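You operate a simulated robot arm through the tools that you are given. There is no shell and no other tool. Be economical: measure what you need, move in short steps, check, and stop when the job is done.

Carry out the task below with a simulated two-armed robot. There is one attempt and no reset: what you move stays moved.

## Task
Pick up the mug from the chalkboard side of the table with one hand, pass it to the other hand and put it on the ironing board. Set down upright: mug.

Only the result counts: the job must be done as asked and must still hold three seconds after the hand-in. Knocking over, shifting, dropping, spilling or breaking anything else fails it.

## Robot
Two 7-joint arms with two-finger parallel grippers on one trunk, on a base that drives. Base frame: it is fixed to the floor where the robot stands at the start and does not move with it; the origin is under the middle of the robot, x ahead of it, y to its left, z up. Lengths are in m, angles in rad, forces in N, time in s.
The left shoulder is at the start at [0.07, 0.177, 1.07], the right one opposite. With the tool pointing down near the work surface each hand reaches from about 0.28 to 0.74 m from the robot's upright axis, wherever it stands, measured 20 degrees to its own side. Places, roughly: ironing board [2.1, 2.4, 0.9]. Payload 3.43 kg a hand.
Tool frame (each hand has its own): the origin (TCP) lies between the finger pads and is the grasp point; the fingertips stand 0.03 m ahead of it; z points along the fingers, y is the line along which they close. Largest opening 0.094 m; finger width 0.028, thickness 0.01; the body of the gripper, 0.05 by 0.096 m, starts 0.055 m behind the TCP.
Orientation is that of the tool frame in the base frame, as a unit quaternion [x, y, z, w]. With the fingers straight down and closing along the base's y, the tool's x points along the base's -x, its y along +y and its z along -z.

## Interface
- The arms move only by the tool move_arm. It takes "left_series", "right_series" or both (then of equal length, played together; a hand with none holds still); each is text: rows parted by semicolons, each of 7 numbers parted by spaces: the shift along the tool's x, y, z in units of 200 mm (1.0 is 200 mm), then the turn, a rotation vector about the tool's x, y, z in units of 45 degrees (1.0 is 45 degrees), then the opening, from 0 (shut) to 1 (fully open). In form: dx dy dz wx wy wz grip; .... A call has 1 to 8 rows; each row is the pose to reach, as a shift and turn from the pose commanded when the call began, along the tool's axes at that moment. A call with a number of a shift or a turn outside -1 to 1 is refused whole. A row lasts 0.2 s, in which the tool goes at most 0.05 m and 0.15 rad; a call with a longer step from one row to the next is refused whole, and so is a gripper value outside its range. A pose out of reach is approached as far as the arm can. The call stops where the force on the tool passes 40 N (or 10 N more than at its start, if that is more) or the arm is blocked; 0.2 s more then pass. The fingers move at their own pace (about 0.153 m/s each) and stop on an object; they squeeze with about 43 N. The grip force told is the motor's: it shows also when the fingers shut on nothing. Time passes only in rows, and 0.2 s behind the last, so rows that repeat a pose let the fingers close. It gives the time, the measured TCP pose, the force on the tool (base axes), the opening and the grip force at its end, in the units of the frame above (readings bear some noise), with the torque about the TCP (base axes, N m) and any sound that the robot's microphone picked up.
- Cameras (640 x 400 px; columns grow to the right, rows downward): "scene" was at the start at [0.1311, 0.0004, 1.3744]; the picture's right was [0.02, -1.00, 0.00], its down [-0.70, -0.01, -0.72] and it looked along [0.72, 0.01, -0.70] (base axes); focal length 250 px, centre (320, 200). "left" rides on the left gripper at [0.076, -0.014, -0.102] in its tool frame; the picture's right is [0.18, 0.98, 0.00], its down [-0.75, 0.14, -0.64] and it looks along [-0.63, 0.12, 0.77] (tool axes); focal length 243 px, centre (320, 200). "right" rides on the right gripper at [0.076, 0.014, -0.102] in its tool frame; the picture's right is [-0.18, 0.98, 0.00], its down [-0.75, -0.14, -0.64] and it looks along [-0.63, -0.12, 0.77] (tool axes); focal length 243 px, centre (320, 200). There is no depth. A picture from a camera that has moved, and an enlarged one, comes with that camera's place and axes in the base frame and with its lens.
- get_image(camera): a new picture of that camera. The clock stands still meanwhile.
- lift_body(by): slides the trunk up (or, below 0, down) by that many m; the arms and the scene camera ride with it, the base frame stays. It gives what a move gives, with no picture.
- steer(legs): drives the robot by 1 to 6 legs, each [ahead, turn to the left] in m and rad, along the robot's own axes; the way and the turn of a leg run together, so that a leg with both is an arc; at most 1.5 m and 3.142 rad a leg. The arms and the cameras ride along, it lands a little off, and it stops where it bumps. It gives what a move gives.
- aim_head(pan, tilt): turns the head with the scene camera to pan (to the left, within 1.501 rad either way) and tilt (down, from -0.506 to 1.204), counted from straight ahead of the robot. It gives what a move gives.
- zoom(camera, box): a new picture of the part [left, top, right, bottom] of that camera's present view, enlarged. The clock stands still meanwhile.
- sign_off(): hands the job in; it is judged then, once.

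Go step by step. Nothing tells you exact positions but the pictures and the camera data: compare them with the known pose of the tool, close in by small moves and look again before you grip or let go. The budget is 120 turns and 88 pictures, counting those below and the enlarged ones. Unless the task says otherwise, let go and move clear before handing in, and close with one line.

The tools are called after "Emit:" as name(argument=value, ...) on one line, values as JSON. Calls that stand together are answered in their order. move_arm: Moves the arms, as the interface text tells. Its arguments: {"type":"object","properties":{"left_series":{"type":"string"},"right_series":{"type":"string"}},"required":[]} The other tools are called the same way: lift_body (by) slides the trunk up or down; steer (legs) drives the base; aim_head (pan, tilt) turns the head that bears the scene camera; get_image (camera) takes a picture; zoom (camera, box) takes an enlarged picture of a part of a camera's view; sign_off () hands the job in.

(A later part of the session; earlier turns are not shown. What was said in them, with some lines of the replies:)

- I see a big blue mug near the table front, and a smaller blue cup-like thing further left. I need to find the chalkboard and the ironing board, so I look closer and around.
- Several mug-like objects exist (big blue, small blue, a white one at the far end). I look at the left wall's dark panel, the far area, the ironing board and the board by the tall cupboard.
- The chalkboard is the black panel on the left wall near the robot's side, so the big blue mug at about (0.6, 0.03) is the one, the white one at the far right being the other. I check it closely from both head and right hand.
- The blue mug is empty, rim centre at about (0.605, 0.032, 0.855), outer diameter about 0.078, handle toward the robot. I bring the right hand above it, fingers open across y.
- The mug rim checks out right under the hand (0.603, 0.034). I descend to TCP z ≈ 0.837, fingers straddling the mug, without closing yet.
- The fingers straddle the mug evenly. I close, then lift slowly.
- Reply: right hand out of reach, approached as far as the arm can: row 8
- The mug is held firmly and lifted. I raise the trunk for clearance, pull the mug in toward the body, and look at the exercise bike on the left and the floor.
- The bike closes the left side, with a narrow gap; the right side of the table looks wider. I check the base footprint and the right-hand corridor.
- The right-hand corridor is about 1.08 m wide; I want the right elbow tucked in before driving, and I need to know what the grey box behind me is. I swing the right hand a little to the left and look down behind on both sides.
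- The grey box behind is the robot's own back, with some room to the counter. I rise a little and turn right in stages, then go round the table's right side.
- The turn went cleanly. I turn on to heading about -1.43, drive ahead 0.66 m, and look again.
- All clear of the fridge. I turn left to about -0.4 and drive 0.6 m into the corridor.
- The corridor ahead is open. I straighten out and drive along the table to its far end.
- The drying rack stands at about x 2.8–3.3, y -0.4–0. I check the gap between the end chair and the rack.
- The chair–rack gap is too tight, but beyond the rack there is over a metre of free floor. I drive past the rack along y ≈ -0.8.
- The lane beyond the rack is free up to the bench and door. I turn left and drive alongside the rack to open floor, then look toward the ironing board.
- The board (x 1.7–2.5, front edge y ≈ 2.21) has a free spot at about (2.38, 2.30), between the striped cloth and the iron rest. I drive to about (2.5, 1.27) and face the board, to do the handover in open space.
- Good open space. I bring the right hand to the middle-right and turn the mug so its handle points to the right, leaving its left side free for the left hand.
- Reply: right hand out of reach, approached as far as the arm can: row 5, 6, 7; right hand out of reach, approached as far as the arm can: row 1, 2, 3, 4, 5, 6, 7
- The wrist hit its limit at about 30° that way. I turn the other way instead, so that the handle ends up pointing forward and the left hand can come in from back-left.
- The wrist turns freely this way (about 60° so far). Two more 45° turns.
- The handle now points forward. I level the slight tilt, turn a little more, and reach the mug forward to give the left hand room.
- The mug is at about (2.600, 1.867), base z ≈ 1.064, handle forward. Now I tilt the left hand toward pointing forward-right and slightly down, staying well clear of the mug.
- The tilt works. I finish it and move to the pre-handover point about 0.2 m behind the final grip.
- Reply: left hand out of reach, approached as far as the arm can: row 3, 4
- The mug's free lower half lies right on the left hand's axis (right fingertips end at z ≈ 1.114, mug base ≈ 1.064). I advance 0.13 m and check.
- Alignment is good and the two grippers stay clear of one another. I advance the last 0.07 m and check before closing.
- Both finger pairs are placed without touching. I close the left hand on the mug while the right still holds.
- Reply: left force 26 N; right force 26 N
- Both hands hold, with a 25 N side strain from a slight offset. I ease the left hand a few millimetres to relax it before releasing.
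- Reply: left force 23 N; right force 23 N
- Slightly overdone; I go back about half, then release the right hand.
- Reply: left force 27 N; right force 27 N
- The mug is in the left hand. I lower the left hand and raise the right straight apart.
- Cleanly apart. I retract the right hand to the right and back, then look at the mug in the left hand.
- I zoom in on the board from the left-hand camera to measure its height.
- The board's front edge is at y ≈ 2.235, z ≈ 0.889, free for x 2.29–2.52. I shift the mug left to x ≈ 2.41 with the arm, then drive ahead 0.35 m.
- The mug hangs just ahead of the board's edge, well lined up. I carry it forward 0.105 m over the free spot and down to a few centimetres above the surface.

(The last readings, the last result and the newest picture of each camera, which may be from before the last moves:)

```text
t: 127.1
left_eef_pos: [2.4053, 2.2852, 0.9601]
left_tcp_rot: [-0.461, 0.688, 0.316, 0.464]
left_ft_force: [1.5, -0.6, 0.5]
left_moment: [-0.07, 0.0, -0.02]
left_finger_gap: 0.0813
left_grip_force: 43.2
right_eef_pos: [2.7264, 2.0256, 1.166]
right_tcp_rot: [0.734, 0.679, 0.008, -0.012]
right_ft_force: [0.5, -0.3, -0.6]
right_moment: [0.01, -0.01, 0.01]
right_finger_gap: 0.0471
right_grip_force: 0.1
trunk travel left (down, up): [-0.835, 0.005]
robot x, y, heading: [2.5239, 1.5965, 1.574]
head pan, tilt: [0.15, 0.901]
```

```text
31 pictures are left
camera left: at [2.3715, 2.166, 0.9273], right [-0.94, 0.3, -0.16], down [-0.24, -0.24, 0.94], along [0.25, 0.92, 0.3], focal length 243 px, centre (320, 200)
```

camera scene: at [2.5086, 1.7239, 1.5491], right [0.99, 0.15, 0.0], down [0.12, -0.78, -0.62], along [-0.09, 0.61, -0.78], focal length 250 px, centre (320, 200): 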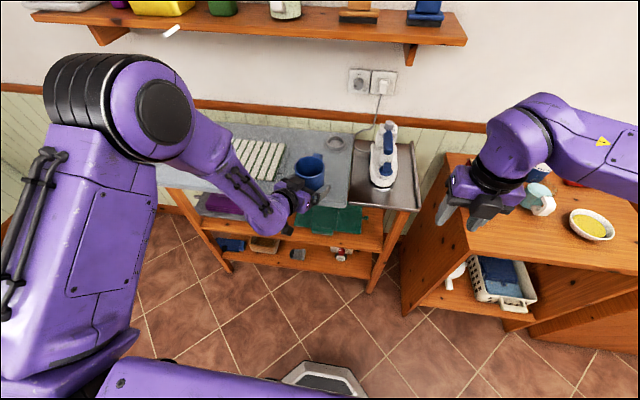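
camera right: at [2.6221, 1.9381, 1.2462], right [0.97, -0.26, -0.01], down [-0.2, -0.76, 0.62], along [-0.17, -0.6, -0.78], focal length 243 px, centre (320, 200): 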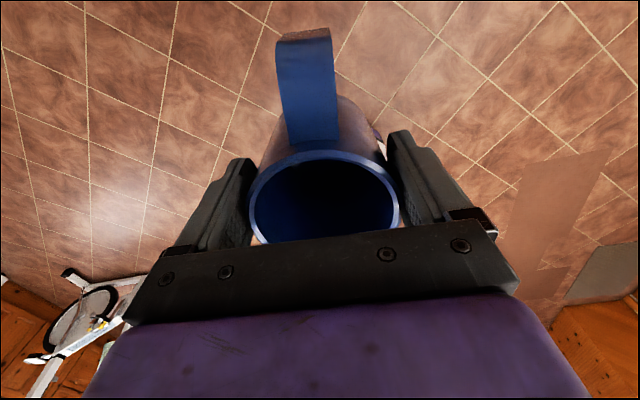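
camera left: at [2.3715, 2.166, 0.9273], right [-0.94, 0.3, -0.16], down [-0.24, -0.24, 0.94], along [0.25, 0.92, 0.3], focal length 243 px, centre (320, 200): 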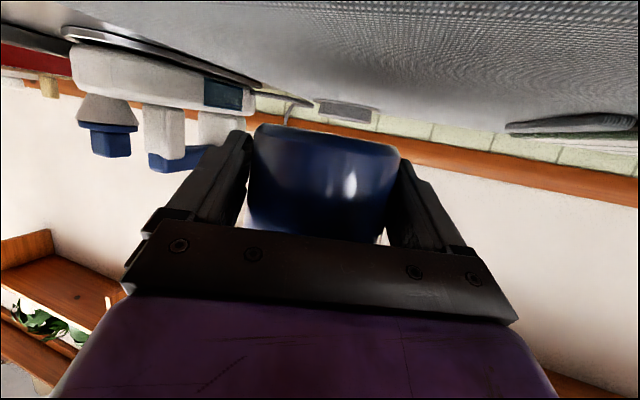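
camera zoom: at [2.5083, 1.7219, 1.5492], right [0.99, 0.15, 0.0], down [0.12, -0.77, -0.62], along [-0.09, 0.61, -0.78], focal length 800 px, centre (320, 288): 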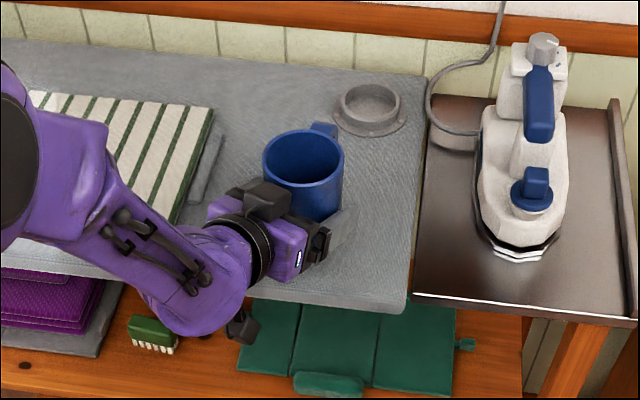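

The mug is over the free spot, handle clear of the small dish, and the hand's camera hangs in front of the edge. I lower 0.035 m, then feel for contact.

Emit:
move_arm(left_series="0.046 0 0.018 0 0 0 0; 0.093 0 0.037 0 0 0 0; 0.14 0 0.055 0 0 0 0; 0.163 0 0.065 0 0 0 0; 0.163 0 0.065 0 0 0 0")

Emit:
move_arm(left_series="0.014 0 0.0055 0 0 0 0; 0.023 0 0.0092 0 0 0 0; 0.023 0 0.0092 0 0 0 0")

Emit:
get_image(camera="left")

```text
t: 128.3
left_eef_pos: [2.4049, 2.2855, 0.9291]
left_tcp_rot: [-0.46, 0.686, 0.319, 0.465]
left_ft_force: [-0.7, 3.2, 14.9]
left_moment: [-0.42, -0.03, 0.05]
left_finger_gap: 0.0807
left_grip_force: 43.1
right_eef_pos: [2.7283, 2.0237, 1.1682]
right_tcp_rot: [0.734, 0.679, 0.007, -0.013]
right_ft_force: [-0.9, 0.4, 0.8]
right_moment: [0.01, -0.01, 0.01]
right_finger_gap: 0.047
right_grip_force: 0.0
trunk travel left (down, up): [-0.835, 0.005]
robot x, y, heading: [2.5213, 1.6, 1.574]
head pan, tilt: [0.15, 0.901]
```

```text
t: 129.1
left_eef_pos: [2.4049, 2.2839, 0.9248]
left_tcp_rot: [-0.46, 0.686, 0.319, 0.465]
left_ft_force: [1.2, 4.9, 25.8]
left_moment: [0.11, -0.33, 0.21]
left_finger_gap: 0.0797
left_grip_force: 42.8
right_eef_pos: [2.7278, 2.0218, 1.1672]
right_tcp_rot: [0.734, 0.679, 0.008, -0.013]
right_ft_force: [0.6, 0.3, -0.3]
right_moment: [0.01, 0.0, 0.01]
right_finger_gap: 0.0471
right_grip_force: 0.1
trunk travel left (down, up): [-0.835, 0.005]
robot x, y, heading: [2.5199, 1.5974, 1.568]
head pan, tilt: [0.15, 0.901]
```

```text
30 pictures are left
camera left: at [2.3726, 2.1653, 0.8904], right [-0.94, 0.31, -0.16], down [-0.24, -0.25, 0.94], along [0.24, 0.92, 0.31], focal length 243 px, centre (320, 200)
```

left: 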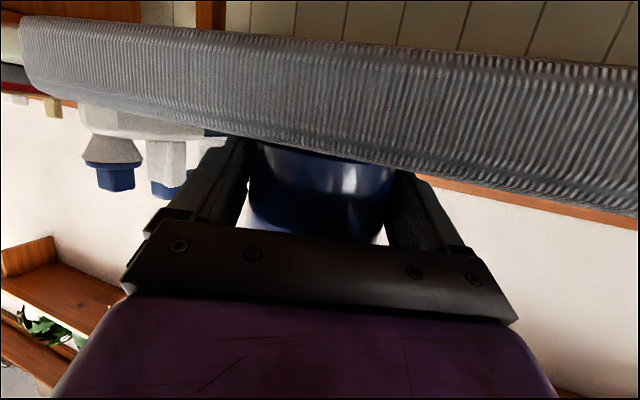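

The mug is in contact with the board (about 25 N up, surface z ≈ 0.899). I ease up about 2 mm to take the press off and check that it stands straight.

Emit:
move_arm(left_series="-0.012 0 -0.005 0 0 0 0; -0.012 0 -0.005 0 0 0 0")

Emit:
zoom(camera="scene", box=[260, 130, 380, 205])

Emit:
zoom(camera="left", box=[220, 80, 440, 260])

```text
t: 129.7
left_eef_pos: [2.404, 2.2839, 0.9241]
left_tcp_rot: [-0.461, 0.687, 0.318, 0.464]
left_ft_force: [2.8, 6.2, 19.2]
left_moment: [0.71, -0.64, 0.17]
left_finger_gap: 0.0797
left_grip_force: 42.9
right_eef_pos: [2.7283, 2.0231, 1.1662]
right_tcp_rot: [0.735, 0.678, 0.008, -0.013]
right_ft_force: [0.9, -0.2, -0.1]
right_moment: [0.01, 0.0, 0.01]
right_finger_gap: 0.0471
right_grip_force: 0.2
trunk travel left (down, up): [-0.835, 0.005]
robot x, y, heading: [2.5199, 1.5964, 1.571]
head pan, tilt: [0.15, 0.901]
```

```text
5.33 times, centred on (320, 168) of scene
camera zoom: at [2.5095, 1.7197, 1.5494], right [0.99, 0.15, 0.0], down [0.12, -0.77, -0.62], along [-0.09, 0.62, -0.78], focal length 1334 px, centre (320, 373)
```

zoom: 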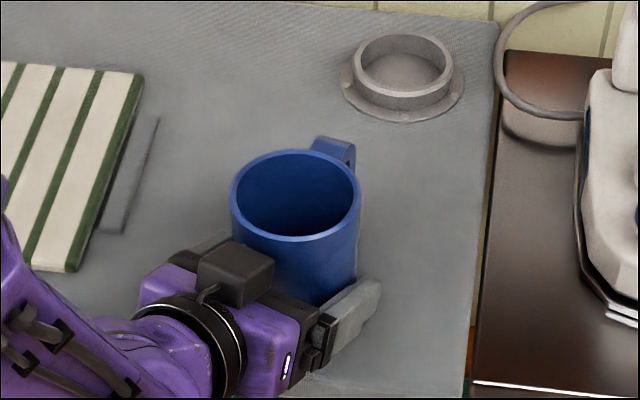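

```text
2.22 times, centred on (330, 170) of left
camera zoom: at [2.3724, 2.1651, 0.8911], right [-0.94, 0.3, -0.16], down [-0.24, -0.25, 0.94], along [0.25, 0.92, 0.31], focal length 539 px, centre (298, 267)
```

zoom: 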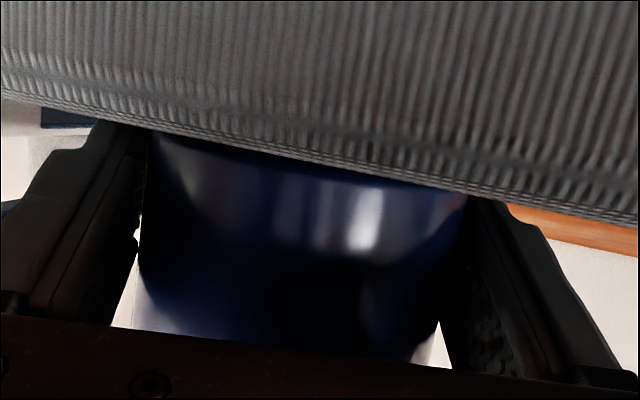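

Still 19 N; I ease up a little more.

Emit:
move_arm(left_series="-0.014 0 -0.0055 0 0 0 0; -0.014 0 -0.0055 0 0 0 0")

```text
t: 130.3
left_eef_pos: [2.4044, 2.2825, 0.9242]
left_tcp_rot: [-0.461, 0.689, 0.316, 0.462]
left_ft_force: [2.9, 2.9, 7.5]
left_moment: [0.41, -0.27, 0.02]
left_finger_gap: 0.0797
left_grip_force: 42.5
right_eef_pos: [2.7281, 2.025, 1.1663]
right_tcp_rot: [0.734, 0.679, 0.007, -0.012]
right_ft_force: [-0.1, 0.8, -0.2]
right_moment: [0.01, 0.01, -0.01]
right_finger_gap: 0.0468
right_grip_force: 0.0
trunk travel left (down, up): [-0.835, 0.005]
robot x, y, heading: [2.5214, 1.6002, 1.569]
head pan, tilt: [0.15, 0.901]
```

Load is small now. I open the left hand and look before withdrawing.

Emit:
move_arm(left_series="0 0 0 0 0 0 0.9; 0 0 0 0 0 0 1; 0 0 0 0 0 0 1")

Emit:
zoom(camera="scene", box=[260, 130, 380, 205])

Emit:
zoom(camera="left", box=[160, 80, 480, 280])

```text
t: 131.1
left_eef_pos: [2.4057, 2.2832, 0.9248]
left_tcp_rot: [-0.46, 0.689, 0.315, 0.463]
left_ft_force: [-0.1, 0.4, -0.2]
left_moment: [0.01, 0.02, -0.02]
left_finger_gap: 0.0943
left_grip_force: 0.0
right_eef_pos: [2.7281, 2.0258, 1.1652]
right_tcp_rot: [0.734, 0.679, 0.008, -0.013]
right_ft_force: [-0.3, 0.0, -0.3]
right_moment: [0.01, 0.01, 0.01]
right_finger_gap: 0.0469
right_grip_force: 0.0
trunk travel left (down, up): [-0.835, 0.005]
robot x, y, heading: [2.5201, 1.5955, 1.574]
head pan, tilt: [0.15, 0.901]
```

```text
5.33 times, centred on (320, 168) of scene
camera zoom: at [2.5091, 1.7221, 1.5491], right [0.99, 0.15, 0.0], down [0.12, -0.77, -0.62], along [-0.09, 0.61, -0.78], focal length 1334 px, centre (320, 373)
```

zoom: 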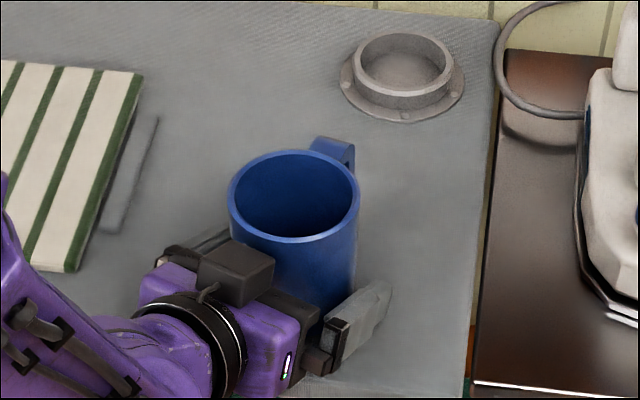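

```text
2.00 times, centred on (320, 180) of left
camera zoom: at [2.3725, 2.1654, 0.8919], right [-0.94, 0.31, -0.16], down [-0.24, -0.24, 0.94], along [0.25, 0.92, 0.3], focal length 485 px, centre (320, 240)
```

zoom: 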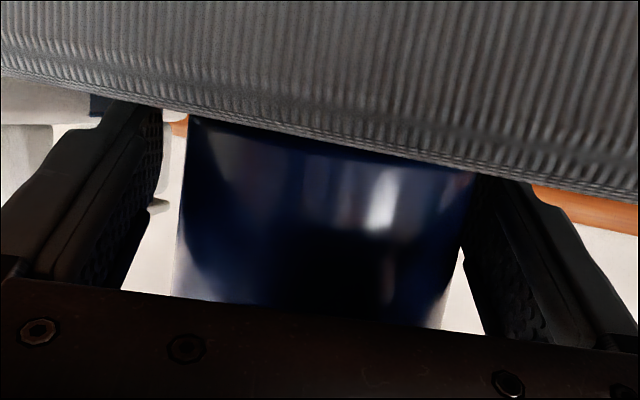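

The mug stands upright and free. I centre the fingers 3 mm and withdraw straight back along the hand's axis.

Emit:
move_arm(left_series="0 0.015 0 0 0 0 1; 0 0.015 -0.08 0 0 0 1; 0 0.015 -0.2 0 0 0 1; 0 0.015 -0.35 0 0 0 1; 0 0.015 -0.55 0 0 0 1; 0 0.015 -0.75 0 0 0 1; 0 0.015 -0.75 0 0 0 1")

Emit:
get_image(camera="scene")

Emit:
get_image(camera="left")

```text
t: 132.7
left_eef_pos: [2.3504, 2.1583, 0.9819]
left_tcp_rot: [-0.462, 0.686, 0.318, 0.463]
left_ft_force: [-0.3, 0.7, 0.9]
left_moment: [0.0, 0.0, -0.01]
left_finger_gap: 0.0939
left_grip_force: 0.0
right_eef_pos: [2.727, 2.0262, 1.1665]
right_tcp_rot: [0.734, 0.679, 0.007, -0.013]
right_ft_force: [-0.6, -0.4, 0.2]
right_moment: [0.01, -0.04, -0.02]
right_finger_gap: 0.0473
right_grip_force: 0.0
trunk travel left (down, up): [-0.835, 0.005]
robot x, y, heading: [2.5246, 1.5949, 1.575]
head pan, tilt: [0.15, 0.901]
```

```text
25 pictures are left
camera scene: at [2.5084, 1.723, 1.5491], right [0.99, 0.15, 0.0], down [0.12, -0.78, -0.62], along [-0.09, 0.61, -0.78], focal length 250 px, centre (320, 200)
```

scene: 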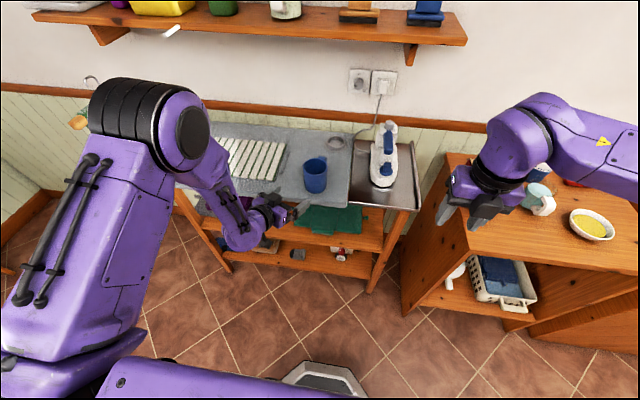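

```text
24 pictures are left
camera left: at [2.3177, 2.0397, 0.9489], right [-0.94, 0.3, -0.16], down [-0.24, -0.24, 0.94], along [0.25, 0.92, 0.3], focal length 243 px, centre (320, 200)
```

left: 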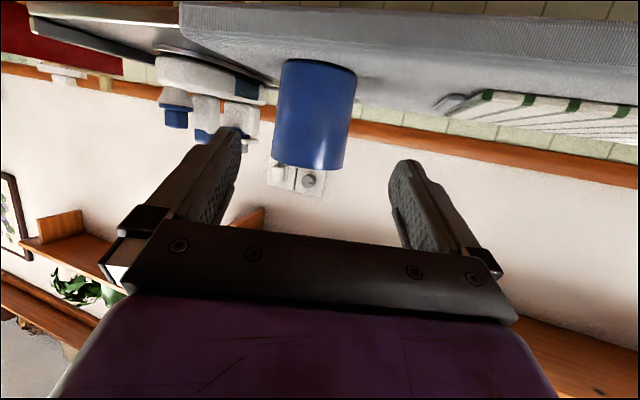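

The mug stands upright on the ironing board, clear of the cloth, dish and iron, and both hands are free and clear of it. I hand the job in.

Emit:
sign_off()

```text
The job is handed in.
```

The blue mug was picked up with the right hand, passed to the left hand, and set upright on the ironing board; nothing else was touched as far as the pictures show.
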